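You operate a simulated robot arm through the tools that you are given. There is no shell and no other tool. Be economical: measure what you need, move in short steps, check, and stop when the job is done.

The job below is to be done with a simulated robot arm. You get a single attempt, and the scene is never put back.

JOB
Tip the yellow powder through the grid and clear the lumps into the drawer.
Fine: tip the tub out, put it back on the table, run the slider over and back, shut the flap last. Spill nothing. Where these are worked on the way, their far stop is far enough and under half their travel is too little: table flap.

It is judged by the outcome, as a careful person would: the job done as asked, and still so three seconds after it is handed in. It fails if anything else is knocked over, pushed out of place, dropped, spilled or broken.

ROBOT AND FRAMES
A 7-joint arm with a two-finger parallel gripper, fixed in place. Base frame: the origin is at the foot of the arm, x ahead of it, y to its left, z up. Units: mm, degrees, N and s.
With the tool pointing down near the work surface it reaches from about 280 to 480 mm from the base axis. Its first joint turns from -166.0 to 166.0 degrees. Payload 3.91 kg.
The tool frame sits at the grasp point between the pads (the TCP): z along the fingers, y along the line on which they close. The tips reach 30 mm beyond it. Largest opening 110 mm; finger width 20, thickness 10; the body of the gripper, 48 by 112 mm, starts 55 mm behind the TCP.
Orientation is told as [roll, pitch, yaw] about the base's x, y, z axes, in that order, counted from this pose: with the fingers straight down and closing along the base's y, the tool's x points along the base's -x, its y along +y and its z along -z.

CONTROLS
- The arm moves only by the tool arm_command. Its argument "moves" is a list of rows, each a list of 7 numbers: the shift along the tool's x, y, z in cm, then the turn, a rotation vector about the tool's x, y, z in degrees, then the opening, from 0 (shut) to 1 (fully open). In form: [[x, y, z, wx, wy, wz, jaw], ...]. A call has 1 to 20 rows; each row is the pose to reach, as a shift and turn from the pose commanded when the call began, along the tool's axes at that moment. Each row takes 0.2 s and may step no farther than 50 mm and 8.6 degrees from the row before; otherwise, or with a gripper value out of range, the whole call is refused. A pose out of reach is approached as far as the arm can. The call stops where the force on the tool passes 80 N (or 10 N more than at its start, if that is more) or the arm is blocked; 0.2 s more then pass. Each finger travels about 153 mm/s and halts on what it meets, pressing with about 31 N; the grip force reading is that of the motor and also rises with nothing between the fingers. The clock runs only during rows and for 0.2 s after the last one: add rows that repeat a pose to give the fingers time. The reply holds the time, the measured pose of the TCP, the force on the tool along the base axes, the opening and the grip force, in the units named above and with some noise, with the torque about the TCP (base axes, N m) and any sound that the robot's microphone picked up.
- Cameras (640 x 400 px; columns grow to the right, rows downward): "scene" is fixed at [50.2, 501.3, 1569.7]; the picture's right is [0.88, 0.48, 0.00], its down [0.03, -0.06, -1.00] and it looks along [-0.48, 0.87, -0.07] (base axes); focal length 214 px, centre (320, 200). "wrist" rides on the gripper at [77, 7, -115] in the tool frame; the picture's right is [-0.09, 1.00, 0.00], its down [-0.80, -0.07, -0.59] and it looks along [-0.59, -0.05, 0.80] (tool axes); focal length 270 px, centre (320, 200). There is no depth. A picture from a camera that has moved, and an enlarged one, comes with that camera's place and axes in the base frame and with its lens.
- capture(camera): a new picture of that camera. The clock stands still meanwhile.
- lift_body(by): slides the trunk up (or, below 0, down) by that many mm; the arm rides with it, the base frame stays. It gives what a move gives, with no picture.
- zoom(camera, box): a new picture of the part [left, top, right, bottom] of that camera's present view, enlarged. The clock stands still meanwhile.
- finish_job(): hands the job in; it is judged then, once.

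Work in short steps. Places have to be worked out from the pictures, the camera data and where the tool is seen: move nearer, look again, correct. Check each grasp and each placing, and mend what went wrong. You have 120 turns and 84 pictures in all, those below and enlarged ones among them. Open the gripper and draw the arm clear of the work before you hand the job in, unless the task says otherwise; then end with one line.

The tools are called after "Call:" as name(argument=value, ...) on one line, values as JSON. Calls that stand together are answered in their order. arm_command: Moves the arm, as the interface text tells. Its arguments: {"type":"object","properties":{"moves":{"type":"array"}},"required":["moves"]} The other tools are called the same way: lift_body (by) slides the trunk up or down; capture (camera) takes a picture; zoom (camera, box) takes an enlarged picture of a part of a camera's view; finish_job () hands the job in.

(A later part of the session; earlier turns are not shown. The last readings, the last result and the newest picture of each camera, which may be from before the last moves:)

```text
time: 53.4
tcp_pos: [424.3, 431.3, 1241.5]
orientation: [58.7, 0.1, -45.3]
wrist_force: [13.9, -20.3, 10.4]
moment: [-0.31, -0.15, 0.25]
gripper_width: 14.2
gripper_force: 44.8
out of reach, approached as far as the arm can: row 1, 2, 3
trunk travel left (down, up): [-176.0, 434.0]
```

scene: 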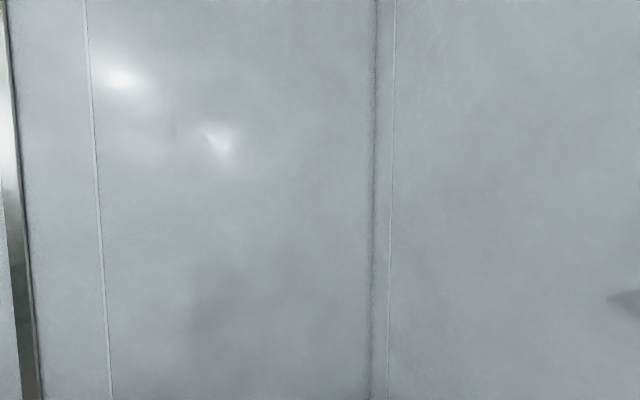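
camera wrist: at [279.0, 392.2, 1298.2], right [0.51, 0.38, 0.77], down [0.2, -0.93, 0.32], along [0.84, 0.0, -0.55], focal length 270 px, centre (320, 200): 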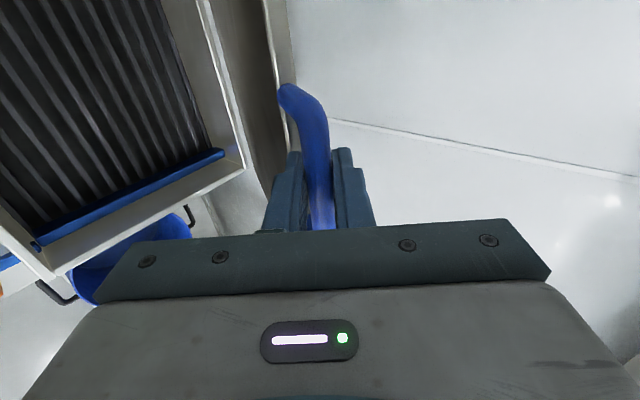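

Good progress (flap ≈64°). I keep alternating trunk lifts with outward arm moves.

Call:
lift_body(by=22)

Call:
arm_command(moves=[[-0.1, 0.3, 1.0, 0, 0, 0, 0], [-0.2, 0.6, 2.0, 0, 0, 0, 0], [-0.2, 0.9, 3.0, 0, 0, 0, 0]])

Call:
lift_body(by=22)

Call:
arm_command(moves=[[0, 0.3, 1.0, 0, 0, 0, 0], [0, 0.6, 2.0, 0, 0, 0, 0], [0, 0.9, 3.0, 0, 0, 0, 0]])

Call:
capture(camera="wrist")

```text
time: 54.0
tcp_pos: [427.9, 441.9, 1248.6]
orientation: [57.0, 0.0, -45.0]
wrist_force: [24.7, -9.8, -38.4]
moment: [-0.26, 0.03, -0.22]
gripper_width: 13.9
gripper_force: 45.2
trunk travel left (down, up): [-198.0, 412.0]
```

```text
time: 54.8
tcp_pos: [435.1, 449.5, 1252.4]
orientation: [59.3, 0.2, -45.0]
wrist_force: [6.5, -16.1, 29.1]
moment: [0.36, -0.12, 0.56]
gripper_width: 13.4
gripper_force: 45.1
out of reach, approached as far as the arm can: row 3
trunk travel left (down, up): [-198.0, 412.0]
```

```text
time: 55.5
tcp_pos: [445.5, 459.4, 1257.3]
orientation: [57.1, 0.0, -45.0]
wrist_force: [15.2, -10.2, -25.4]
moment: [-0.1, 0.24, 0.36]
gripper_width: 13.8
gripper_force: 45.0
trunk travel left (down, up): [-220.0, 390.0]
```

```text
time: 56.3
tcp_pos: [452.3, 465.8, 1259.1]
orientation: [58.9, 0.1, -45.2]
wrist_force: [13.0, -19.8, 29.4]
moment: [-0.18, -0.7, -0.63]
gripper_width: 13.5
gripper_force: 45.1
out of reach, approached as far as the arm can: row 1, 2, 3
trunk travel left (down, up): [-220.0, 390.0]
```

```text
50 pictures are left
camera wrist: at [332.0, 454.0, 1325.4], right [0.43, 0.3, 0.85], down [0.18, -0.95, 0.24], along [0.89, 0.05, -0.46], focal length 270 px, centre (320, 200)
```

wrist: 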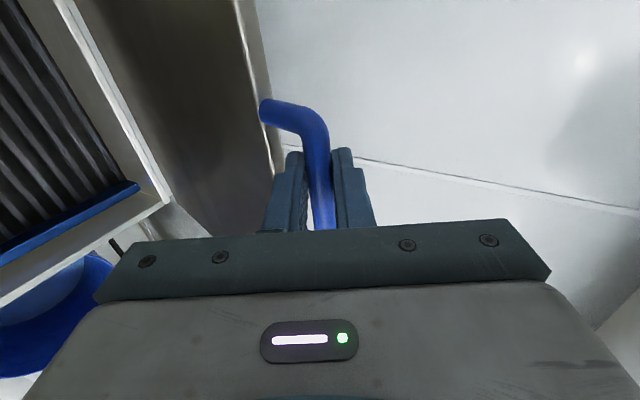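

Flap ≈71°. Continue in the same manner.

Call:
lift_body(by=22)

Call:
arm_command(moves=[[0, 0, 1.2, -1, 0, 0, 0], [0, 0.1, 2.4, -2, 0, 0, 0], [0, 0.2, 3.6, -3, 0, 0, 0]])

Call:
lift_body(by=22)

Call:
arm_command(moves=[[0, 0, 1.2, -1, 0, 0, 0], [0, 0.1, 2.4, -2, 0, 0, 0], [0, 0.2, 3.6, -3, 0, 0, 0]])

Call:
lift_body(by=22)

Call:
arm_command(moves=[[0, 0, 1.2, -1, 0, 0, 0], [0, 0.1, 2.4, -2, 0, 0, 0], [0, 0.2, 3.6, -3, 0, 0, 0]])

```text
time: 57.0
tcp_pos: [461.1, 476.4, 1263.9]
orientation: [56.7, -0.1, -45.1]
wrist_force: [19.3, -6.4, -3.4]
moment: [1.76, -2.19, 0.13]
gripper_width: 13.3
gripper_force: 41.8
trunk travel left (down, up): [-242.0, 368.0]
```

```text
time: 57.8
tcp_pos: [472.1, 489.3, 1266.6]
orientation: [62.1, 0.3, -45.0]
wrist_force: [12.7, -16.9, 24.3]
moment: [-0.04, -0.26, -0.16]
gripper_width: 13.6
gripper_force: 45.6
trunk travel left (down, up): [-242.0, 368.0]
```

```text
time: 58.5
tcp_pos: [481.8, 499.0, 1267.4]
orientation: [59.8, 0.0, -45.0]
wrist_force: [17.3, -14.4, -40.5]
moment: [-0.29, 0.26, 0.19]
gripper_width: 13.6
gripper_force: 45.5
trunk travel left (down, up): [-264.0, 346.0]
```

```text
time: 59.3
tcp_pos: [496.1, 515.8, 1268.4]
orientation: [64.7, 0.3, -44.9]
wrist_force: [13.2, -13.9, 6.3]
moment: [-0.27, -0.18, -0.42]
gripper_width: 13.4
gripper_force: 45.1
trunk travel left (down, up): [-264.0, 346.0]
```

```text
time: 60.0
tcp_pos: [506.1, 523.4, 1269.5]
orientation: [62.3, -0.1, -45.1]
wrist_force: [16.9, -15.4, -55.3]
moment: [-0.24, 0.42, 0.28]
gripper_width: 13.3
gripper_force: 45.2
trunk travel left (down, up): [-286.0, 324.0]
```

```text
time: 60.8
tcp_pos: [523.6, 542.6, 1268.2]
orientation: [66.8, 0.0, -44.9]
wrist_force: [12.5, -14.8, -25.7]
moment: [-0.6, -0.1, -0.85]
gripper_width: 13.6
gripper_force: 45.2
trunk travel left (down, up): [-286.0, 324.0]
```

Near vertical now (z is level). I push farther out gently, watching for the stop.

Call:
arm_command(moves=[[0, 0, 1.0, 0, 0, 0, 0], [-0.1, 0.1, 2.0, -1, 0, 0, 0], [-0.2, 0.3, 3.0, -2, 0, 0, 0], [-0.2, 0.6, 4.0, -2, 0, 0, 0]])

Call:
capture(camera="wrist")

```text
time: 61.8
tcp_pos: [538.0, 556.6, 1265.4]
orientation: [70.4, 0.1, -44.7]
wrist_force: [9.2, -0.4, 44.3]
moment: [0.4, -0.48, 0.39]
gripper_width: 13.7
gripper_force: 44.6
out of reach, approached as far as the arm can: row 3, 4
trunk travel left (down, up): [-286.0, 324.0]
```

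```text
49 pictures are left
camera wrist: at [409.9, 534.8, 1311.9], right [0.3, 0.17, 0.94], down [0.16, -0.98, 0.13], along [0.94, 0.11, -0.32], focal length 270 px, centre (320, 200)
```

wrist: 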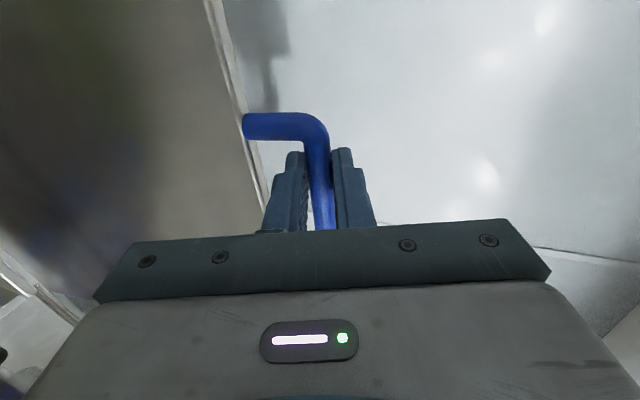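

The bar is now about 35 mm past the hinge line (≈95°), no stop felt yet. I push a little farther with more tilt.

Call:
arm_command(moves=[[0, 0, 0.5, -3, 0, 0, 0], [0, 0.2, 1.2, -6, 0, 0, 0], [0, 0.4, 2.0, -8, 0, 0, 0], [0, 0.6, 2.8, -10, 0, 0, 0]])

```text
time: 62.8
tcp_pos: [556.3, 575.3, 1259.0]
orientation: [80.1, 0.1, -45.0]
wrist_force: [3.6, 1.5, 38.7]
moment: [0.27, -0.23, 0.5]
gripper_width: 13.6
gripper_force: 44.9
trunk travel left (down, up): [-286.0, 324.0]
```

Call:
arm_command(moves=[[0, 0.4, 0.6, -2, 0, 0, 0], [0, 0.4, 1.4, -4, 0, 0, 0], [0, 0.3, 2.2, -6, 0, 0, 0], [0, 0.2, 3.0, -8, 0, 0, 0]])

Call:
capture(camera="wrist")

```text
time: 63.8
tcp_pos: [574.8, 593.5, 1257.1]
orientation: [87.9, 0.0, -44.9]
wrist_force: [-25.2, -25.4, 18.2]
moment: [-0.2, 0.1, -0.06]
gripper_width: 13.4
gripper_force: 44.6
trunk travel left (down, up): [-286.0, 324.0]
```

```text
48 pictures are left
camera wrist: at [441.3, 567.7, 1268.6], right [0.09, -0.04, 1.0], down [0.15, -0.99, -0.05], along [0.99, 0.15, -0.08], focal length 270 px, centre (320, 200)
```

wrist: 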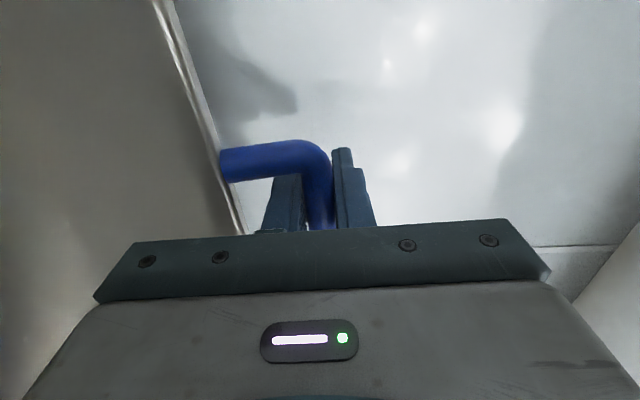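

A firm push-back (≈36 N) shows the far stop at about 103°. I ease off, open the jaws a little and draw straight back.

Call:
arm_command(moves=[[0, 0, -0.6, 0, 0, 0, 0.05], [0, 0, -0.6, 0, 0, 0, 0.24], [0, 0, -0.6, 0, 0, 0, 0.24], [0, 0, -3, 0, 0, 0, 0.24], [0, 0, -7, 0, 0, 0, 0.24], [0, 0, -11, 0, 0, 0, 0.24], [0, 0, -15, 0, 0, 0, 0.24]])

Call:
capture(camera="wrist")

```text
time: 65.4
tcp_pos: [476.6, 496.6, 1251.5]
orientation: [86.8, 0.0, -44.9]
wrist_force: [-1.2, 0.3, 3.2]
moment: [-0.03, 0.07, 0.01]
gripper_width: 25.0
gripper_force: 0.2
trunk travel left (down, up): [-286.0, 324.0]
```

```text
47 pictures are left
camera wrist: at [342.0, 470.1, 1264.7], right [0.1, -0.02, 0.99], down [0.15, -0.99, -0.04], along [0.98, 0.15, -0.1], focal length 270 px, centre (320, 200)
```

wrist: 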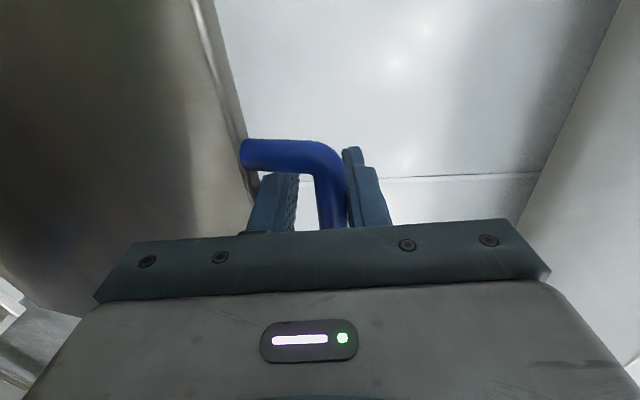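

The flap came back along with the fingers — the bar was rubbing on the upper finger. I pinch it again and return to the stop, then will centre the bar before withdrawing.

Call:
arm_command(moves=[[0, 0, 0, 0, 0, 0, 0], [0, 0, 0, 0, 0, 0, 0], [0, -0.1, 4, 0, 0, 0, 0], [0, -0.1, 8, 0, 0, 0, 0], [0, 0, 11, 0, 0, 0, 0], [0, 0, 13, 0, 0, 0, 0], [0, 0, 14.4, 0, 0, 0, 0], [0, 0, 14.4, 0, 0, 0, 0]])

Call:
arm_command(moves=[[0, 0, 0, 0, 0, 0, 0.1], [0, 0, 0, 0, 0, 0, 0.2], [0, 0, 0, 0, 0, 0, 0.3], [0, 0, 0, 0, 0, 0, 0.3], [0, 0, 0, 0, 0, 0, 0.3]])

Call:
zoom(camera="wrist", box=[200, 100, 440, 250])

```text
time: 67.2
tcp_pos: [571.8, 593.4, 1257.5]
orientation: [88.3, -0.1, -44.9]
wrist_force: [1.4, 11.6, 47.7]
moment: [-0.59, 0.68, 0.27]
gripper_width: 14.0
gripper_force: 44.7
trunk travel left (down, up): [-286.0, 324.0]
```

```text
time: 68.4
tcp_pos: [574.8, 596.4, 1250.7]
orientation: [87.6, 0.0, -45.0]
wrist_force: [2.3, 6.0, 30.3]
moment: [-0.42, 0.72, -0.12]
gripper_width: 27.4
gripper_force: 0.1
trunk travel left (down, up): [-286.0, 324.0]
```

```text
2.67 times, centred on (320, 175) of wrist
camera zoom: at [441.5, 569.0, 1263.0], right [0.09, -0.03, 1.0], down [0.15, -0.99, -0.04], along [0.99, 0.15, -0.09], focal length 721 px, centre (320, 267)
```

zoom: 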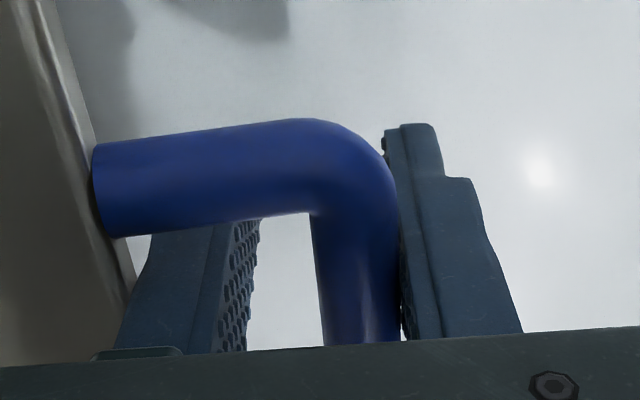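

The upper finger presses down on the bar. I raise the trunk 12 mm to centre the bar between the fingers.

Call:
lift_body(by=12)

Call:
zoom(camera="wrist", box=[200, 100, 440, 250])

```text
time: 69.0
tcp_pos: [580.1, 597.5, 1252.8]
orientation: [86.6, 0.0, -45.1]
wrist_force: [-0.5, 0.5, 0.3]
moment: [-0.03, 0.03, -0.01]
gripper_width: 33.0
gripper_force: 0.0
trunk travel left (down, up): [-298.0, 312.0]
```

```text
2.67 times, centred on (320, 175) of wrist
camera zoom: at [445.8, 572.2, 1267.5], right [0.1, -0.02, 0.99], down [0.14, -0.99, -0.03], along [0.98, 0.15, -0.1], focal length 721 px, centre (320, 267)
```

zoom: 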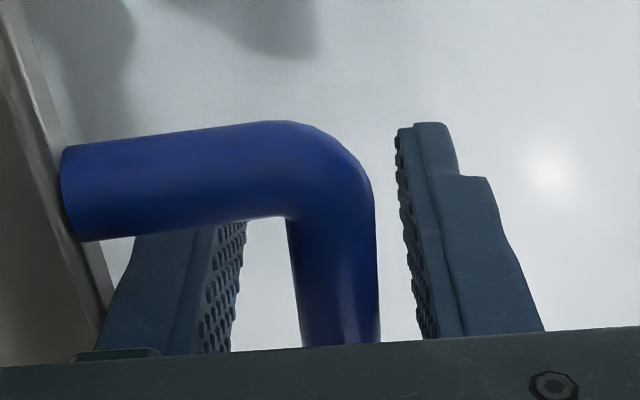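

Now free and centred. I withdraw straight back.

Call:
arm_command(moves=[[0, -0.06, -1, 0, 0, 0, 0.3], [0, -0.12, -2, 0, 0, 0, 0.3], [0, -0.24, -4, 0, 0, 0, 0.3], [0, -0.36, -6, 0, 0, 0, 0.3], [0, -0.54, -9, 0, 0, 0, 0.3]])

Call:
capture(camera="wrist")

```text
time: 70.2
tcp_pos: [513.4, 533.5, 1256.1]
orientation: [87.0, 0.0, -45.1]
wrist_force: [0.3, 0.3, 0.9]
moment: [-0.01, 0.0, -0.01]
gripper_width: 32.9
gripper_force: 0.1
trunk travel left (down, up): [-298.0, 312.0]
```

```text
44 pictures are left
camera wrist: at [380.7, 507.4, 1270.0], right [0.1, -0.02, 0.99], down [0.14, -0.99, -0.04], along [0.98, 0.15, -0.09], focal length 270 px, centre (320, 200)
```

wrist: 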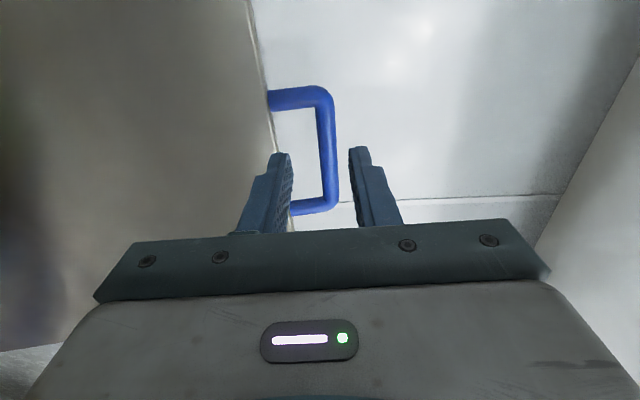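

The flap stays open. I draw back and bring the tool to point down again.

Call:
arm_command(moves=[[0, -0.1, -2, 8, 0, 0, 0.3], [0, -0.2, -4, 16, 0, 0, 0.3], [0, -0.3, -6, 24, 0, 0, 0.3], [0, -0.4, -8, 32, 0, 0, 0.3], [0, -0.5, -10, 40, 0, 0, 0.3], [0, -0.6, -12, 48, 0, 0, 0.3], [0, -0.7, -14, 56, 0, 0, 0.3], [0, -0.8, -16, 64, 0, 0, 0.3], [0, -0.9, -18, 72, 0, 0, 0.3], [0, -1.0, -20, 80, 0, 0, 0.3], [0, -1.0, -20, 87, 0, 0, 0.3], [0, -1.0, -20, 87, 0, 0, 0.3]])

Call:
arm_command(moves=[[0, 0, 0, 0, 0, -8, 0.3], [0, 0, 0, 0, 0, -16, 0.3], [0, 0, 0, 0, 0, -24, 0.3], [0, 0, 0, 0, 0, -32, 0.3], [0, 0, 0, 0, 0, -40, 0.3], [0, 0, 0, 0, 0, -48, 0.3], [0, 0, 0, 0, 0, -56, 0.3], [0, 0, 0, 0, 0, -64, 0.3], [0, 0, 0, 0, 0, -65, 0.3]])

Call:
capture(camera="wrist")

```text
time: 72.8
tcp_pos: [331.1, 341.1, 1202.7]
orientation: [4.8, 0.0, -45.1]
wrist_force: [-0.1, -0.5, 1.4]
moment: [0.05, -0.07, -0.02]
gripper_width: 32.9
gripper_force: 0.1
out of reach, approached as far as the arm can: row 7, 8, 9, 10, 11, 12
trunk travel left (down, up): [-298.0, 312.0]
```

```text
time: 74.8
tcp_pos: [331.8, 341.7, 1199.3]
orientation: [1.8, -4.0, 20.2]
wrist_force: [1.4, -0.7, 0.3]
moment: [-0.01, 0.03, 0.0]
gripper_width: 33.2
gripper_force: 0.1
trunk travel left (down, up): [-298.0, 312.0]
```

```text
43 pictures are left
camera wrist: at [253.7, 316.5, 1309.6], right [-0.26, 0.96, 0.04], down [0.74, 0.18, 0.65], along [0.62, 0.2, -0.76], focal length 270 px, centre (320, 200)
```

wrist: 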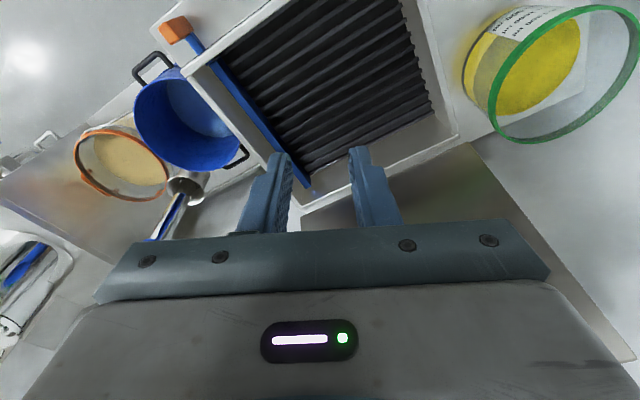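

Clear view of the open grid, the blue slider blade at its left and the tub at right. I move above the tub's wall pinch point and tilt the tool to −45°.

Call:
arm_command(moves=[[-1.2, 4.13, 0.08, 0.3, -6.8, 0, 0.3], [-2.3, 8.27, 0.16, 0.6, -13.6, 0, 0.3], [-3.5, 12.4, 0.24, 0.9, -20.5, 0, 0.3], [-4.7, 16.5, 0.33, 1.2, -27.3, 0, 0.3], [-5.8, 20.7, 0.41, 1.5, -34.1, 0, 0.3], [-7, 24.8, 0.49, 1.8, -41, 0, 0.3], [-7, 24.8, 0.49, 1.8, -41, 0, 0.3]])

Call:
capture(camera="wrist")

```text
time: 76.4
tcp_pos: [308.5, 587.1, 1193.1]
orientation: [0.1, -45.0, 19.3]
wrist_force: [0.0, 0.8, -0.1]
moment: [-0.02, 0.03, -0.04]
gripper_width: 32.9
gripper_force: 0.1
out of reach, approached as far as the arm can: row 5, 6, 7
trunk travel left (down, up): [-298.0, 312.0]
```

```text
42 pictures are left
camera wrist: at [180.5, 549.3, 1221.1], right [-0.27, 0.96, 0.06], down [0.16, -0.02, 0.99], along [0.95, 0.28, -0.15], focal length 270 px, centre (320, 200)
```

wrist: 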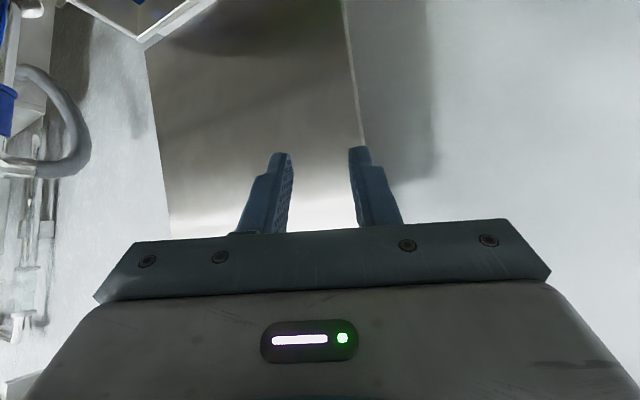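

12 mm short because the arm is high relative to the trunk. I lower the arm 80 mm (still above the tub) while completing the approach.

Call:
arm_command(moves=[[1.7, 0.0, 2.0, 0, 0, 0, 0.3], [3.4, 0.3, 4.1, 0, 0, 0, 0.3], [5.18, 1.03, 6.14, 0, 0, -0.7, 0.3], [5.18, 1.03, 6.14, 0, 0, -0.7, 0.3]])

Call:
lift_body(by=-60)

Call:
capture(camera="wrist")

```text
time: 77.4
tcp_pos: [312.7, 595.2, 1117.0]
orientation: [-0.3, -45.0, 20.1]
wrist_force: [0.1, -0.3, 0.1]
moment: [0.02, -0.01, -0.04]
gripper_width: 32.9
gripper_force: 0.0
trunk travel left (down, up): [-298.0, 312.0]
```

```text
time: 78.4
tcp_pos: [311.5, 594.0, 1056.7]
orientation: [-0.3, -44.9, 20.2]
wrist_force: [0.0, -0.1, -0.8]
moment: [-0.03, 0.01, -0.03]
gripper_width: 33.2
gripper_force: 0.1
trunk travel left (down, up): [-238.0, 372.0]
```

```text
41 pictures are left
camera wrist: at [183.9, 555.2, 1083.8], right [-0.28, 0.96, 0.06], down [0.16, -0.01, 0.99], along [0.95, 0.29, -0.15], focal length 270 px, centre (320, 200)
```

wrist: 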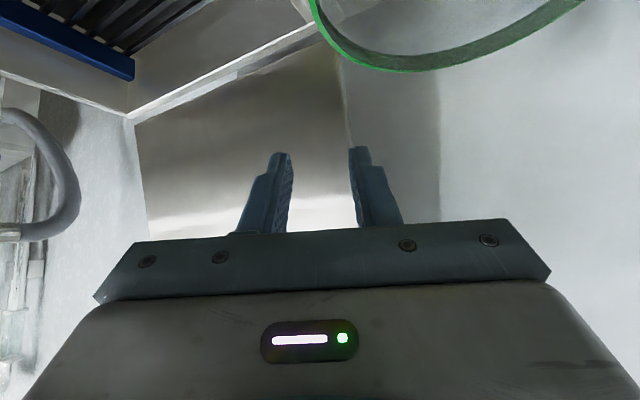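

I lower further to just above rim height to see the rim against the fingertips.

Call:
lift_body(by=-85)

Call:
capture(camera="wrist")

```text
time: 79.6
tcp_pos: [312.6, 595.5, 971.6]
orientation: [-0.4, -44.9, 20.1]
wrist_force: [0.5, -0.7, -0.1]
moment: [0.0, -0.02, 0.0]
gripper_width: 33.0
gripper_force: 0.1
trunk travel left (down, up): [-153.0, 457.0]
```

```text
40 pictures are left
camera wrist: at [183.9, 555.2, 998.8], right [-0.28, 0.96, 0.06], down [0.16, -0.01, 0.99], along [0.95, 0.29, -0.15], focal length 270 px, centre (320, 200)
```

wrist: 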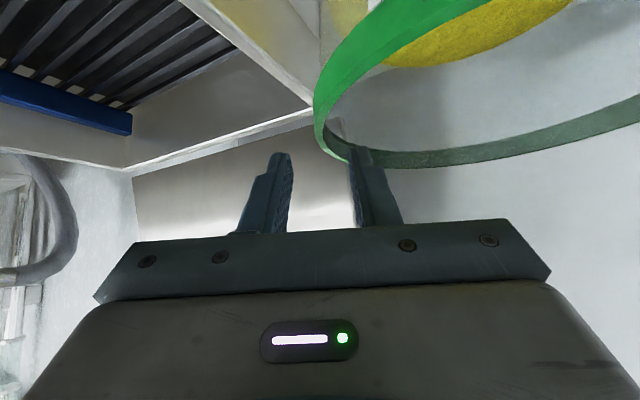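

The rim's edge lies centred between the fingers, about 16 mm ahead. I nudge forward/sideways and lower so the wall passes between the fingers.

Call:
arm_command(moves=[[-0.7, 0.2, 0.7, 0, 0, 0, 0.3], [-0.7, 0.2, 0.7, 0, 0, 0, 0.3]])

Call:
lift_body(by=-35)

Call:
capture(camera="wrist")

```text
time: 80.2
tcp_pos: [320.2, 599.3, 971.5]
orientation: [-0.3, -44.9, 20.2]
wrist_force: [-0.3, 0.7, 1.3]
moment: [0.01, -0.03, -0.02]
gripper_width: 33.0
gripper_force: 0.0
trunk travel left (down, up): [-153.0, 457.0]
```

```text
time: 81.0
tcp_pos: [319.8, 599.8, 936.8]
orientation: [-0.4, -45.1, 20.1]
wrist_force: [-1.1, 0.4, -0.6]
moment: [0.01, 0.05, 0.02]
gripper_width: 33.2
gripper_force: 0.3
trunk travel left (down, up): [-118.0, 492.0]
```

```text
39 pictures are left
camera wrist: at [192.3, 560.7, 963.6], right [-0.28, 0.96, 0.06], down [0.16, -0.01, 0.99], along [0.95, 0.29, -0.15], focal length 270 px, centre (320, 200)
```

wrist: 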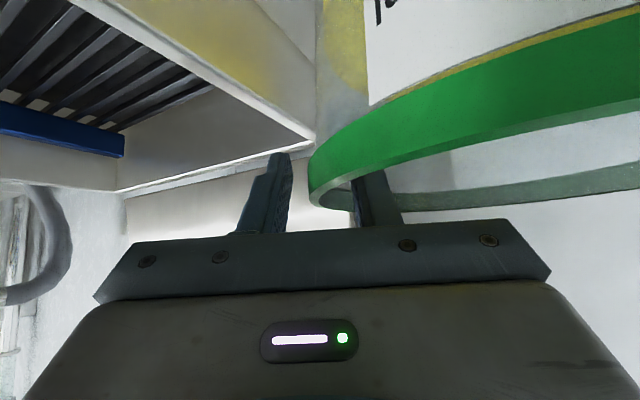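

The rim sits between the fingers with the inner one inside the tub. I lower 22 mm more and close the jaws gently.

Call:
lift_body(by=-22)

Call:
arm_command(moves=[[0, 0, 0, 0, 0, 0, 0.2], [0, 0, 0, 0, 0, 0, 0.1], [0, 0, 0, 0, 0, 0, 0], [0, 0, 0, 0, 0, 0, 0]])

Call:
capture(camera="wrist")

```text
time: 81.5
tcp_pos: [320.0, 599.2, 933.7]
orientation: [2.1, -46.1, 18.3]
wrist_force: [-1.6, -3.0, 13.6]
moment: [-0.68, 1.86, 0.38]
gripper_width: 32.8
gripper_force: 0.1
trunk travel left (down, up): [-100.0, 510.0]
stopped: the force on the tool passed its limit at 94 N (the readings are from after the stop); the commanded pose is now the measured one
```

```text
time: 82.5
tcp_pos: [321.0, 598.2, 933.8]
orientation: [2.1, -46.2, 18.2]
wrist_force: [3.0, 2.9, 27.4]
moment: [-0.47, 1.46, -0.42]
gripper_width: 4.6
gripper_force: 31.1
trunk travel left (down, up): [-100.0, 510.0]
```

```text
38 pictures are left
camera wrist: at [192.4, 557.6, 959.2], right [-0.28, 0.96, 0.09], down [0.15, -0.05, 0.99], along [0.95, 0.29, -0.13], focal length 270 px, centre (320, 200)
```

wrist: 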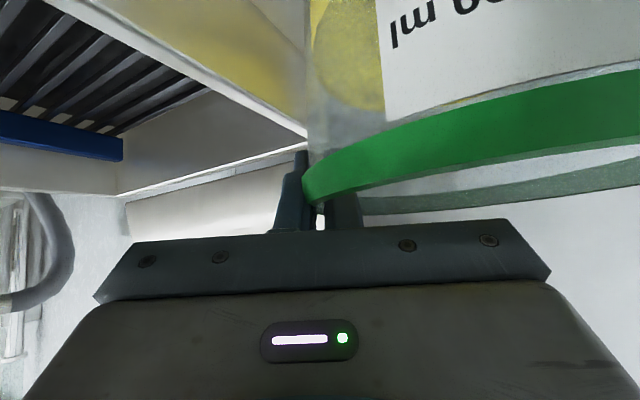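

The jaws closed on the wall (4.6 mm), but something behind the TCP (most likely the camera housing over the green tub's rim) touched. I lift a little to relieve it and see how the tub weighs on the grip.

Call:
lift_body(by=15)

Call:
capture(camera="wrist")

```text
time: 83.2
tcp_pos: [321.7, 599.7, 942.7]
orientation: [1.4, -45.8, 18.6]
wrist_force: [0.9, 0.5, -6.0]
moment: [-0.37, -0.14, -0.01]
gripper_width: 3.7
gripper_force: 30.6
trunk travel left (down, up): [-115.0, 495.0]
```

```text
37 pictures are left
camera wrist: at [192.4, 560.3, 969.3], right [-0.28, 0.96, 0.08], down [0.16, -0.04, 0.99], along [0.95, 0.29, -0.14], focal length 270 px, centre (320, 200)
```

wrist: 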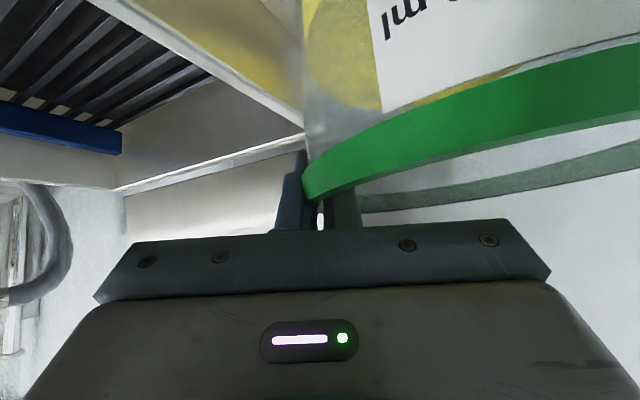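

The tub moves with the grip and the load is about 6 N so far. I lift another 12 mm to see the full weight and whether it holds.

Call:
lift_body(by=12)

Call:
capture(camera="wrist")

```text
time: 83.8
tcp_pos: [322.2, 599.0, 957.8]
orientation: [1.7, -45.9, 18.4]
wrist_force: [0.2, 0.2, -5.4]
moment: [-0.37, -0.13, 0.0]
gripper_width: 3.5
gripper_force: 30.7
trunk travel left (down, up): [-127.0, 483.0]
```

```text
36 pictures are left
camera wrist: at [192.7, 559.7, 983.2], right [-0.28, 0.96, 0.08], down [0.15, -0.04, 0.99], along [0.95, 0.29, -0.14], focal length 270 px, centre (320, 200)
```

wrist: 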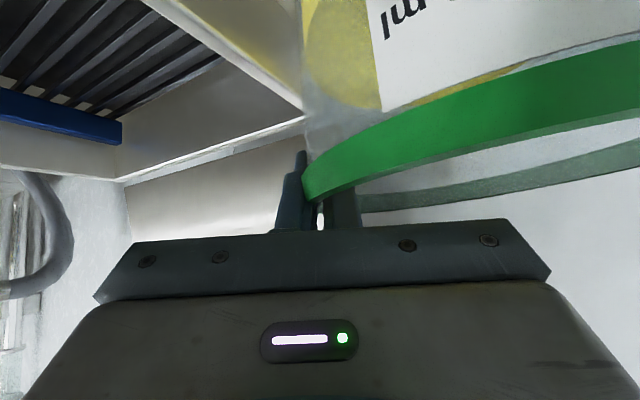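

The tub hangs steady at about 6 N. I lift it well clear with the trunk.

Call:
lift_body(by=130)

Call:
capture(camera="wrist")

```text
time: 85.3
tcp_pos: [320.7, 600.0, 1089.0]
orientation: [1.6, -45.9, 18.4]
wrist_force: [0.2, -0.8, -5.4]
moment: [-0.37, -0.13, 0.01]
gripper_width: 3.5
gripper_force: 30.9
trunk travel left (down, up): [-257.0, 353.0]
```

```text
35 pictures are left
camera wrist: at [192.7, 559.8, 1113.3], right [-0.28, 0.96, 0.08], down [0.15, -0.04, 0.99], along [0.95, 0.29, -0.14], focal length 270 px, centre (320, 200)
```

wrist: 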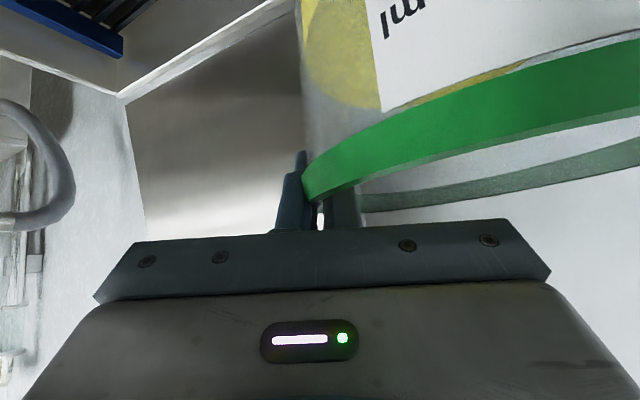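

The tub is steady in the grip. I carry it slowly over the grid, turning to yaw 45.

Call:
arm_command(moves=[[-0.08, -0.38, 0.03, -0.2, 0, -0.2, 0], [-0.3, -1.5, 0.13, -0.8, 0, -0.7, 0], [-0.6, -3.0, 0.27, -1.5, 0, -1.5, 0], [-1.0, -5.0, 0.43, -2.5, 0, -2.4, 0], [-1.46, -7.2, 0.63, -3.6, 0, -3.5, 0], [-1.92, -9.5, 0.83, -4.8, 0, -4.6, 0], [-2.4, -11.8, 1.04, -5.9, 0, -5.7, 0], [-2.85, -14.1, 1.24, -7.1, 0, -6.8, 0], [-3.3, -16.4, 1.44, -8.2, 0, -8.0, 0], [-3.85, -19, 1.67, -9.5, 0, -9.2, 0], [-4.4, -21.7, 1.9, -10.9, 0, -10.5, 0], [-4.85, -24, 2.1, -12, 0, -11.7, 0], [-5.3, -26.3, 2.3, -13.2, 0, -12.8, 0], [-5.8, -28.6, 2.5, -14.3, 0, -13.9, 0], [-6.2, -30.9, 2.7, -15.5, 0, -15, 0], [-6.7, -33.1, 2.9, -16.6, 0, -16.1, 0], [-7.1, -35.1, 3.07, -17.6, 0, -17, 0], [-7.4, -36.6, 3.2, -18.3, 0, -17.8, 0], [-7.6, -37.7, 3.3, -18.9, 0, -18.3, 0], [-7.7, -38.1, 3.34, -19.1, 0, -18.5, 0]])

Call:
capture(camera="wrist")

```text
time: 89.5
tcp_pos: [523.9, 267.9, 1112.6]
orientation: [1.5, -46.4, 45.3]
wrist_force: [0.2, -0.2, -5.5]
moment: [-0.31, -0.26, 0.02]
gripper_width: 3.4
gripper_force: 31.7
trunk travel left (down, up): [-257.0, 353.0]
```

```text
34 pictures are left
camera wrist: at [426.2, 172.4, 1136.1], right [-0.68, 0.73, 0.08], down [0.15, 0.03, 0.99], along [0.72, 0.68, -0.13], focal length 270 px, centre (320, 200)
```

wrist: 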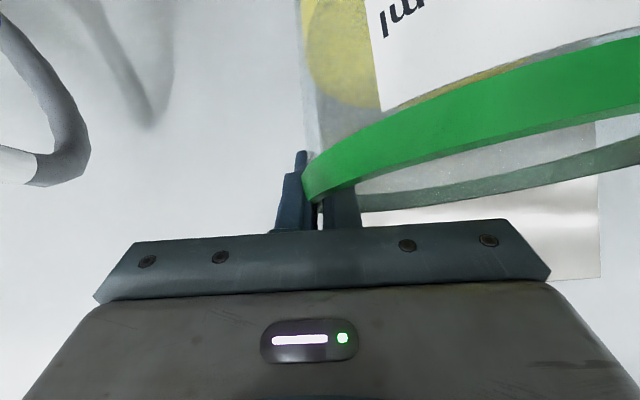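

The tub hangs over the grid: centre about d≈550, t≈−89. I begin tipping about the radial axis, shifting sideways so the pouring lip stays above the grid centre; first to 36°.

Call:
arm_command(moves=[[-0.6, 0.03, -0.6, 2.1, 0, -2.2, 0], [-1.2, 0.1, -1.2, 4.1, 0, -4.3, 0], [-1.8, 0.22, -1.73, 6.2, 0, -6.5, 0], [-1.8, 0.39, -1.73, 8.3, 0, -8.7, 0], [-1.8, 0.61, -1.73, 10.4, 0, -10.9, 0], [-1.8, 0.88, -1.73, 12.4, 0, -13, 0], [-1.8, 1.2, -1.73, 14.5, 0, -15.2, 0], [-1.8, 1.56, -1.73, 16.6, 0, -17.4, 0], [-1.8, 1.96, -1.73, 18.6, 0, -19.5, 0], [-1.8, 2.41, -1.73, 20.7, 0, -21.7, 0], [-1.8, 2.9, -1.73, 22.8, 0, -23.9, 0], [-1.8, 3.44, -1.73, 24.8, 0, -26.1, 0]])

Call:
capture(camera="wrist")

```text
time: 92.1
tcp_pos: [498.4, 290.4, 1137.4]
orientation: [-45.4, -36.5, 77.3]
wrist_force: [0.5, 0.0, -5.7]
moment: [-0.09, -0.04, -0.01]
gripper_width: 3.0
gripper_force: 31.3
trunk travel left (down, up): [-257.0, 353.0]
```

```text
33 pictures are left
camera wrist: at [392.3, 204.4, 1153.6], right [-0.58, 0.63, -0.52], down [-0.28, 0.44, 0.85], along [0.77, 0.64, -0.07], focal length 270 px, centre (320, 200)
```

wrist: 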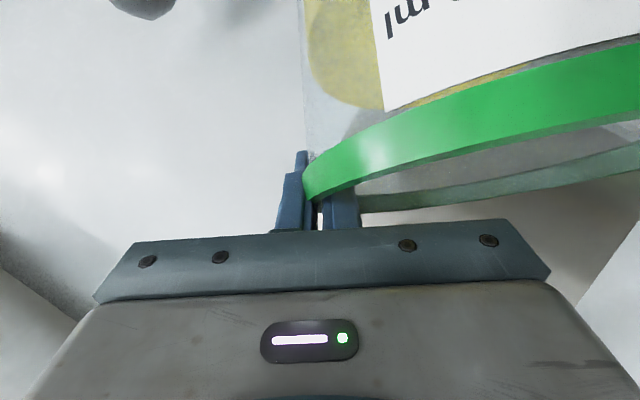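

Holding well. Continue tipping slowly to 60°.

Call:
arm_command(moves=[[-0.16, 0.3, -0.15, 1.4, 0, -1.4, 0], [-0.33, 0.62, -0.31, 2.8, 0, -2.9, 0], [-0.5, 0.95, -0.48, 4.1, 0, -4.3, 0], [-0.69, 1.3, -0.65, 5.5, 0, -5.8, 0], [-0.88, 1.67, -0.83, 6.9, 0, -7.2, 0], [-1.07, 2.04, -1.02, 8.3, 0, -8.7, 0], [-1.28, 2.43, -1.22, 9.7, 0, -10.1, 0], [-1.48, 2.82, -1.41, 11, 0, -11.6, 0], [-1.7, 3.23, -1.62, 12.4, 0, -13, 0], [-1.92, 3.64, -1.83, 13.8, 0, -14.5, 0], [-2.14, 4.07, -2.05, 15.2, 0, -15.9, 0], [-2.37, 4.5, -2.26, 16.6, 0, -17.4, 0]])

Call:
capture(camera="wrist")

```text
time: 94.7
tcp_pos: [458.4, 328.5, 1139.4]
orientation: [-67.5, -21.9, 88.4]
wrist_force: [-0.8, 0.0, -6.3]
moment: [0.03, 0.08, 0.0]
gripper_width: 2.9
gripper_force: 30.9
trunk travel left (down, up): [-257.0, 353.0]
```

```text
32 pictures are left
camera wrist: at [349.0, 245.9, 1145.7], right [-0.37, 0.44, -0.82], down [-0.5, 0.65, 0.57], along [0.78, 0.62, -0.02], focal length 270 px, centre (320, 200)
```

wrist: 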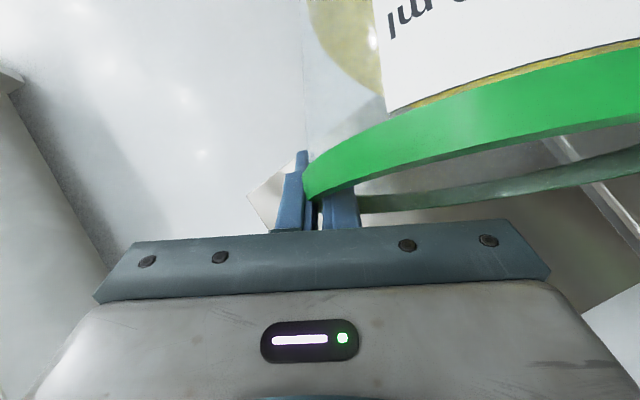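

Call:
arm_command(moves=[[-0.34, 0.27, -0.33, 1.4, 0, -1.4, 0], [-0.7, 0.55, -0.66, 2.8, 0, -2.9, 0], [-1.05, 0.84, -1.0, 4.1, 0, -4.3, 0], [-1.42, 1.13, -1.35, 5.5, 0, -5.8, 0], [-1.79, 1.42, -1.7, 6.9, 0, -7.2, 0], [-2.16, 1.72, -2.06, 8.3, 0, -8.7, 0], [-2.54, 2.02, -2.42, 9.7, 0, -10.1, 0], [-2.92, 2.32, -2.78, 11, 0, -11.6, 0], [-3.3, 2.63, -3.15, 12.4, 0, -13, 0], [-3.68, 2.93, -3.51, 13.8, 0, -14.5, 0], [-4.07, 3.25, -3.88, 15.2, 0, -15.9, 0], [-4.46, 3.56, -4.26, 16.6, 0, -17.4, 0]])

Call:
capture(camera="wrist")

```text
time: 97.3
tcp_pos: [406.4, 375.7, 1140.8]
orientation: [-85.3, -5.1, 92.6]
wrist_force: [0.5, 0.2, -3.4]
moment: [0.15, 0.16, -0.01]
gripper_width: 2.8
gripper_force: 31.0
trunk travel left (down, up): [-257.0, 353.0]
```

```text
31 pictures are left
camera wrist: at [296.9, 295.2, 1137.2], right [-0.09, 0.17, -0.98], down [-0.62, 0.76, 0.19], along [0.78, 0.63, 0.04], focal length 270 px, centre (320, 200)
```

wrist: 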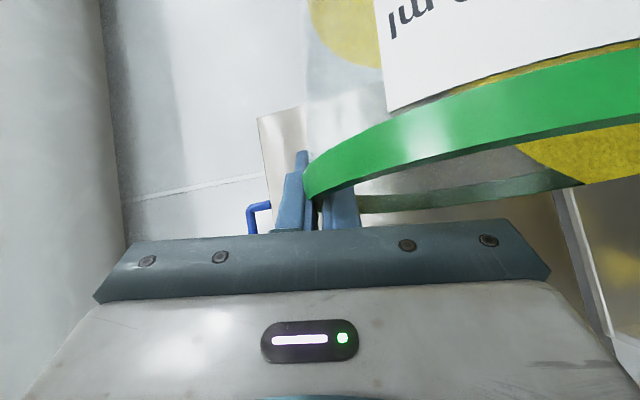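

Powder is pouring (load down to 3.4 N). I dwell a moment and go on to 110°.

Call:
arm_command(moves=[[0, 0, 0, 0, 0, 0, 0], [0, 0, 0, 0, 0, 0, 0], [-0.68, 0.1, -0.64, 2.1, 0, -2.2, 0], [-1.35, 0.2, -1.29, 4.1, 0, -4.3, 0], [-2.03, 0.3, -1.93, 6.2, 0, -6.5, 0], [-2.7, 0.39, -2.58, 8.3, 0, -8.7, 0], [-3.38, 0.49, -3.22, 10.4, 0, -10.9, 0], [-4.05, 0.59, -3.86, 12.4, 0, -13, 0], [-4.7, 0.68, -4.48, 14.5, 0, -15.2, 0], [-5.36, 0.78, -5.1, 16.6, 0, -17.4, 0], [-5.36, 0.78, -5.1, 16.6, 0, -17.4, 0], [-5.36, 0.78, -5.1, 16.6, 0, -17.4, 0]])

Call:
capture(camera="wrist")

```text
time: 99.9
tcp_pos: [353.8, 428.9, 1140.8]
orientation: [-102.0, 12.2, 91.4]
wrist_force: [-0.6, -0.1, -0.8]
moment: [0.11, 0.09, -0.01]
gripper_width: 2.6
gripper_force: 31.1
trunk travel left (down, up): [-257.0, 353.0]
```

```text
30 pictures are left
camera wrist: at [245.7, 344.1, 1128.8], right [0.21, -0.11, -0.97], down [-0.62, 0.76, -0.22], along [0.76, 0.64, 0.09], focal length 270 px, centre (320, 200)
```

wrist: 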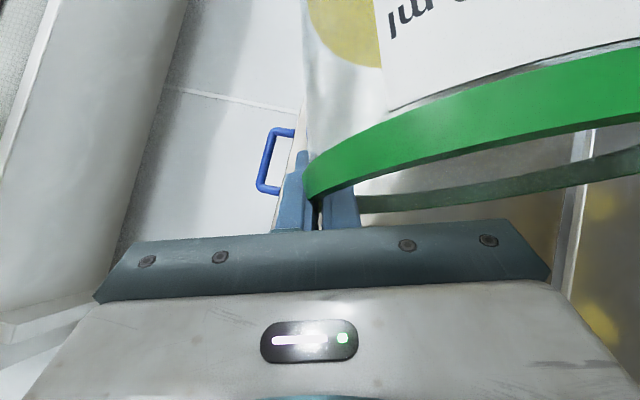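

Nearly empty. A little more tilt and a dwell to be sure.

Call:
arm_command(moves=[[-0.6, -0.27, -0.57, 2.1, 0, -2.2, 0], [-1.2, -0.54, -1.15, 4.1, 0, -4.3, 0], [-1.8, -0.8, -1.7, 6.2, 0, -6.5, 0], [-2.37, -1.06, -2.26, 8.3, 0, -8.7, 0], [-2.37, -1.06, -2.26, 8.3, 0, -8.7, 0], [-2.37, -1.06, -2.26, 8.3, 0, -8.7, 0], [-2.37, -1.06, -2.26, 8.3, 0, -8.7, 0], [-2.37, -1.06, -2.26, 8.3, 0, -8.7, 0]])

```text
time: 101.7
tcp_pos: [327.8, 451.1, 1141.8]
orientation: [-111.2, 20.5, 88.9]
wrist_force: [-0.2, -1.4, -2.0]
moment: [0.11, 0.11, -0.02]
gripper_width: 2.8
gripper_force: 31.1
trunk travel left (down, up): [-257.0, 353.0]
```

Load is down to the empty tub. I tip it back along the same path, keeping the lip over the grid.

Call:
arm_command(moves=[[1.05, 0.84, 1.0, -4.14, 0, 4.34, 0], [2.16, 1.72, 2.06, -8.3, 0, 8.7, 0], [3.3, 2.63, 3.15, -12.4, 0, 13, 0], [4.46, 3.56, 4.26, -16.6, 0, 17.4, 0], [5.64, 4.5, 5.38, -20.7, 0, 21.7, 0], [6.82, 5.44, 6.5, -24.8, 0, 26, 0], [8.0, 6.37, 7.62, -29, 0, 30.4, 0], [9.13, 7.28, 8.7, -33.1, 0, 34.7, 0], [10.2, 8.15, 9.75, -37.3, 0, 39, 0], [11.3, 9.0, 10.76, -41.4, 0, 43.4, 0], [12.3, 9.8, 11.7, -45.5, 0, 47.7, 0], [13.2, 10.5, 12.6, -49.7, 0, 52.1, 0], [14.0, 11.2, 13.4, -53.8, 0, 56.4, 0]])

Call:
arm_command(moves=[[0, 0, 0, -4.14, 0, 4.34, 0], [0, 0, 0, -8.3, 0, 8.7, 0], [0, 0, 0, -12.4, 0, 13, 0], [0, 0, 0, -16.6, 0, 17.4, 0], [0, 0, 0, -20.7, 0, 21.7, 0], [0, 0, 0, -24.8, 0, 26, 0], [0, 0, 0, -29, 0, 30.4, 0]])

Call:
capture(camera="wrist")

```text
time: 104.5
tcp_pos: [491.3, 298.7, 1138.9]
orientation: [-51.7, -33.1, 80.9]
wrist_force: [-0.1, -0.3, -0.9]
moment: [-0.01, -0.02, -0.04]
gripper_width: 2.5
gripper_force: 30.7
trunk travel left (down, up): [-257.0, 353.0]
```

```text
time: 106.1
tcp_pos: [490.1, 298.8, 1138.8]
orientation: [1.4, -46.6, 45.4]
wrist_force: [-0.7, 0.2, -1.0]
moment: [-0.1, -0.09, 0.01]
gripper_width: 2.4
gripper_force: 30.8
trunk travel left (down, up): [-257.0, 353.0]
```

```text
29 pictures are left
camera wrist: at [393.0, 204.0, 1162.5], right [-0.68, 0.73, 0.08], down [0.15, 0.03, 0.99], along [0.72, 0.68, -0.13], focal length 270 px, centre (320, 200)
```

wrist: 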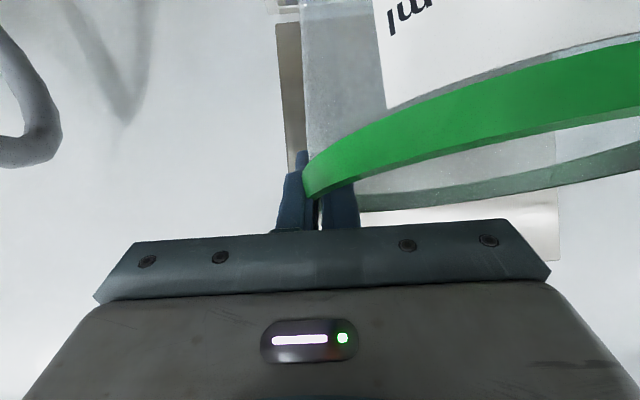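

The tub is empty and upright. I carry it back above its old place.

Call:
arm_command(moves=[[-0.03, 0.33, 0.1, 0.2, 0, 0.2, 0], [-0.12, 1.33, 0.42, 0.8, 0, 0.7, 0], [-0.24, 2.65, 0.83, 1.6, 0, 1.5, 0], [-0.38, 4.31, 1.35, 2.5, 0, 2.4, 0], [-0.56, 6.3, 1.97, 3.7, 0, 3.5, 0], [-0.74, 8.3, 2.6, 4.9, 0, 4.6, 0], [-0.91, 10.3, 3.2, 6.1, 0, 5.7, 0], [-1.09, 12.3, 3.84, 7.3, 0, 6.8, 0], [-1.26, 14.3, 4.47, 8.4, 0, 8.0, 0], [-1.47, 16.6, 5.2, 9.8, 0, 9.3, 0], [-1.68, 18.9, 5.92, 11.2, 0, 10.5, 0], [-1.85, 20.9, 6.55, 12.3, 0, 11.7, 0], [-2.03, 22.9, 7.17, 13.5, 0, 12.8, 0], [-2.2, 24.9, 7.8, 14.7, 0, 13.9, 0], [-2.38, 26.9, 8.4, 15.9, 0, 15, 0], [-2.56, 28.8, 9.04, 17.1, 0, 16.1, 0], [-2.7, 30.5, 9.56, 18, 0, 17, 0], [-2.82, 31.8, 9.97, 18.8, 0, 17.8, 0], [-2.91, 32.8, 10.3, 19.4, 0, 18.3, 0], [-2.94, 33.16, 10.39, 19.6, 0, 18.5, 0]])

Call:
capture(camera="wrist")

```text
time: 110.3
tcp_pos: [315.1, 595.5, 1091.7]
orientation: [1.0, -46.1, 18.7]
wrist_force: [0.1, 0.5, -1.5]
moment: [-0.08, 0.0, 0.01]
gripper_width: 2.6
gripper_force: 31.3
trunk travel left (down, up): [-257.0, 353.0]
```

```text
28 pictures are left
camera wrist: at [186.2, 557.4, 1117.9], right [-0.27, 0.96, 0.08], down [0.15, -0.04, 0.99], along [0.95, 0.28, -0.13], focal length 270 px, centre (320, 200)
```

wrist: 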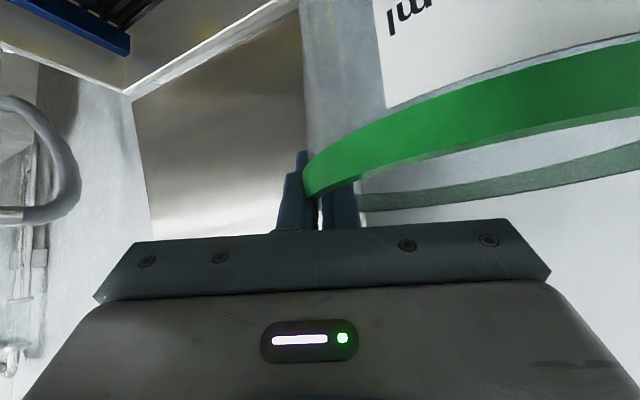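

I line up about 10 mm beyond the old spot (to keep the camera off the green tub) and lower most of the way.

Call:
arm_command(moves=[[-0.6, 0.25, 0.6, 0, 0, 0, 0], [-1.18, 0.5, 1.22, 0, 0, 0, 0], [-1.18, 0.5, 1.22, 0, 0, 0, 0]])

Call:
lift_body(by=-135)

Call:
capture(camera="wrist")

```text
time: 111.1
tcp_pos: [330.5, 605.9, 1092.1]
orientation: [1.0, -46.1, 18.8]
wrist_force: [0.2, -0.2, -1.0]
moment: [-0.11, -0.02, -0.01]
gripper_width: 2.6
gripper_force: 30.9
trunk travel left (down, up): [-257.0, 353.0]
```

```text
time: 112.8
tcp_pos: [329.9, 606.1, 958.1]
orientation: [1.0, -46.1, 18.7]
wrist_force: [0.4, 0.9, -1.7]
moment: [-0.11, -0.02, 0.01]
gripper_width: 2.5
gripper_force: 31.2
trunk travel left (down, up): [-122.0, 488.0]
```

```text
27 pictures are left
camera wrist: at [201.0, 567.7, 983.0], right [-0.27, 0.96, 0.08], down [0.15, -0.04, 0.99], along [0.95, 0.28, -0.13], focal length 270 px, centre (320, 200)
```

wrist: 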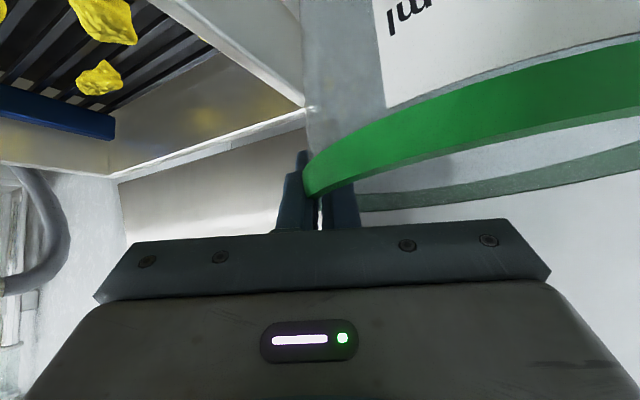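

Yellow lumps lie on the grid. I lower in small steps, watching for table contact.

Call:
lift_body(by=-12)

Call:
lift_body(by=-5)

Call:
lift_body(by=-4)

```text
time: 113.4
tcp_pos: [329.4, 607.1, 946.0]
orientation: [1.0, -46.1, 18.7]
wrist_force: [0.2, 0.8, -2.0]
moment: [-0.07, 0.01, -0.01]
gripper_width: 2.6
gripper_force: 30.9
trunk travel left (down, up): [-110.0, 500.0]
```

```text
time: 113.9
tcp_pos: [330.8, 606.1, 941.3]
orientation: [1.1, -46.1, 18.6]
wrist_force: [0.1, -0.2, 2.3]
moment: [0.11, 0.2, 0.07]
gripper_width: 2.7
gripper_force: 31.2
trunk travel left (down, up): [-105.0, 505.0]
```

```text
time: 114.4
tcp_pos: [329.5, 605.5, 939.7]
orientation: [1.3, -46.3, 18.5]
wrist_force: [0.8, -4.1, 9.8]
moment: [0.48, 0.93, 0.34]
gripper_width: 2.5
gripper_force: 30.7
trunk travel left (down, up): [-101.0, 509.0]
```

The tub has touched the table (force up ≈10 N). I open the jaws and look.

Call:
arm_command(moves=[[0, 0, 0, 0, 0, 0, 0.08], [0, 0, 0, 0, 0, 0, 0.18], [0, 0, 0, 0, 0, 0, 0.28], [0, 0, 0, 0, 0, 0, 0.28], [0, 0, 0, 0, 0, 0, 0.28]])

Call:
capture(camera="wrist")

```text
time: 115.6
tcp_pos: [330.4, 607.1, 937.6]
orientation: [1.0, -46.1, 18.8]
wrist_force: [-0.4, -0.1, -0.1]
moment: [0.0, -0.05, -0.01]
gripper_width: 31.0
gripper_force: 0.1
trunk travel left (down, up): [-101.0, 509.0]
```

```text
26 pictures are left
camera wrist: at [201.1, 567.6, 962.0], right [-0.27, 0.96, 0.08], down [0.15, -0.04, 0.99], along [0.95, 0.28, -0.13], focal length 270 px, centre (320, 200)
```

wrist: 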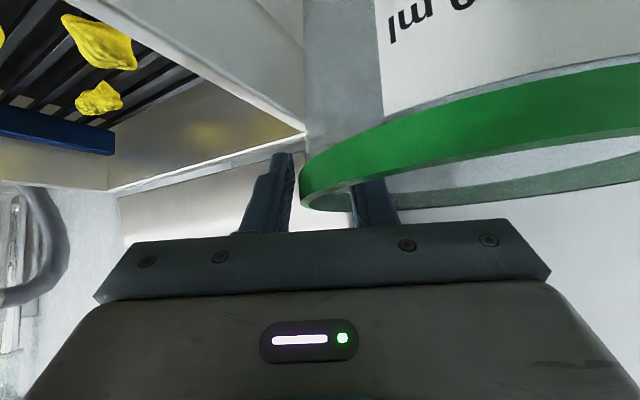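

The tub stands free with the rim clear of both fingers. I raise straight up.

Call:
lift_body(by=40)

Call:
lift_body(by=140)

Call:
arm_command(moves=[[0, 0, -3, 0, 8, 0, 0.28], [0, 0, -6, 0, 16, 0, 0.28], [0, 0, -9, 0, 24, 0, 0.28], [0, 0, -12, 0, 32, 0, 0.28], [0, 0, -15, 0, 40, 0, 0.28], [0, 0, -15, 0, 46, 0, 0.28]])

Call:
capture(camera="wrist")

```text
time: 116.5
tcp_pos: [329.1, 607.6, 976.3]
orientation: [0.9, -46.2, 18.7]
wrist_force: [0.6, -0.1, -0.9]
moment: [0.0, 0.01, 0.03]
gripper_width: 30.5
gripper_force: 0.1
trunk travel left (down, up): [-141.0, 469.0]
```

```text
time: 118.1
tcp_pos: [329.7, 607.9, 1116.3]
orientation: [0.9, -46.1, 18.7]
wrist_force: [0.1, 0.2, 0.1]
moment: [0.08, 0.0, 0.01]
gripper_width: 30.7
gripper_force: 0.1
trunk travel left (down, up): [-281.0, 329.0]
```

```text
time: 119.5
tcp_pos: [200.3, 489.3, 1140.0]
orientation: [0.2, 0.3, 19.5]
wrist_force: [1.5, 1.2, -0.8]
moment: [-0.06, 0.05, -0.01]
gripper_width: 30.9
gripper_force: 0.1
out of reach, approached as far as the arm can: row 2, 3, 4, 5, 6
trunk travel left (down, up): [-281.0, 329.0]
```

```text
25 pictures are left
camera wrist: at [127.6, 469.2, 1256.0], right [-0.25, 0.97, 0.0], down [0.78, 0.2, 0.59], along [0.57, 0.15, -0.81], focal length 270 px, centre (320, 200)
```

wrist: 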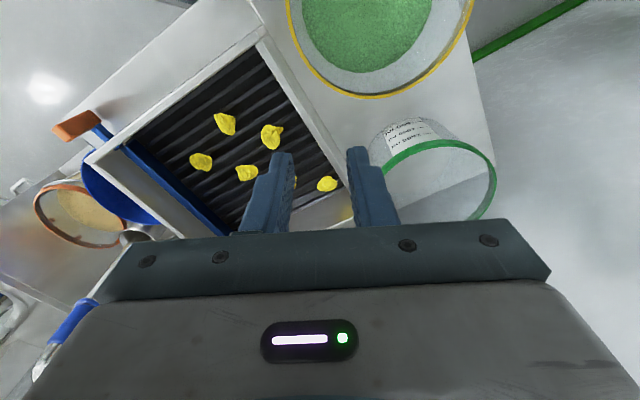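

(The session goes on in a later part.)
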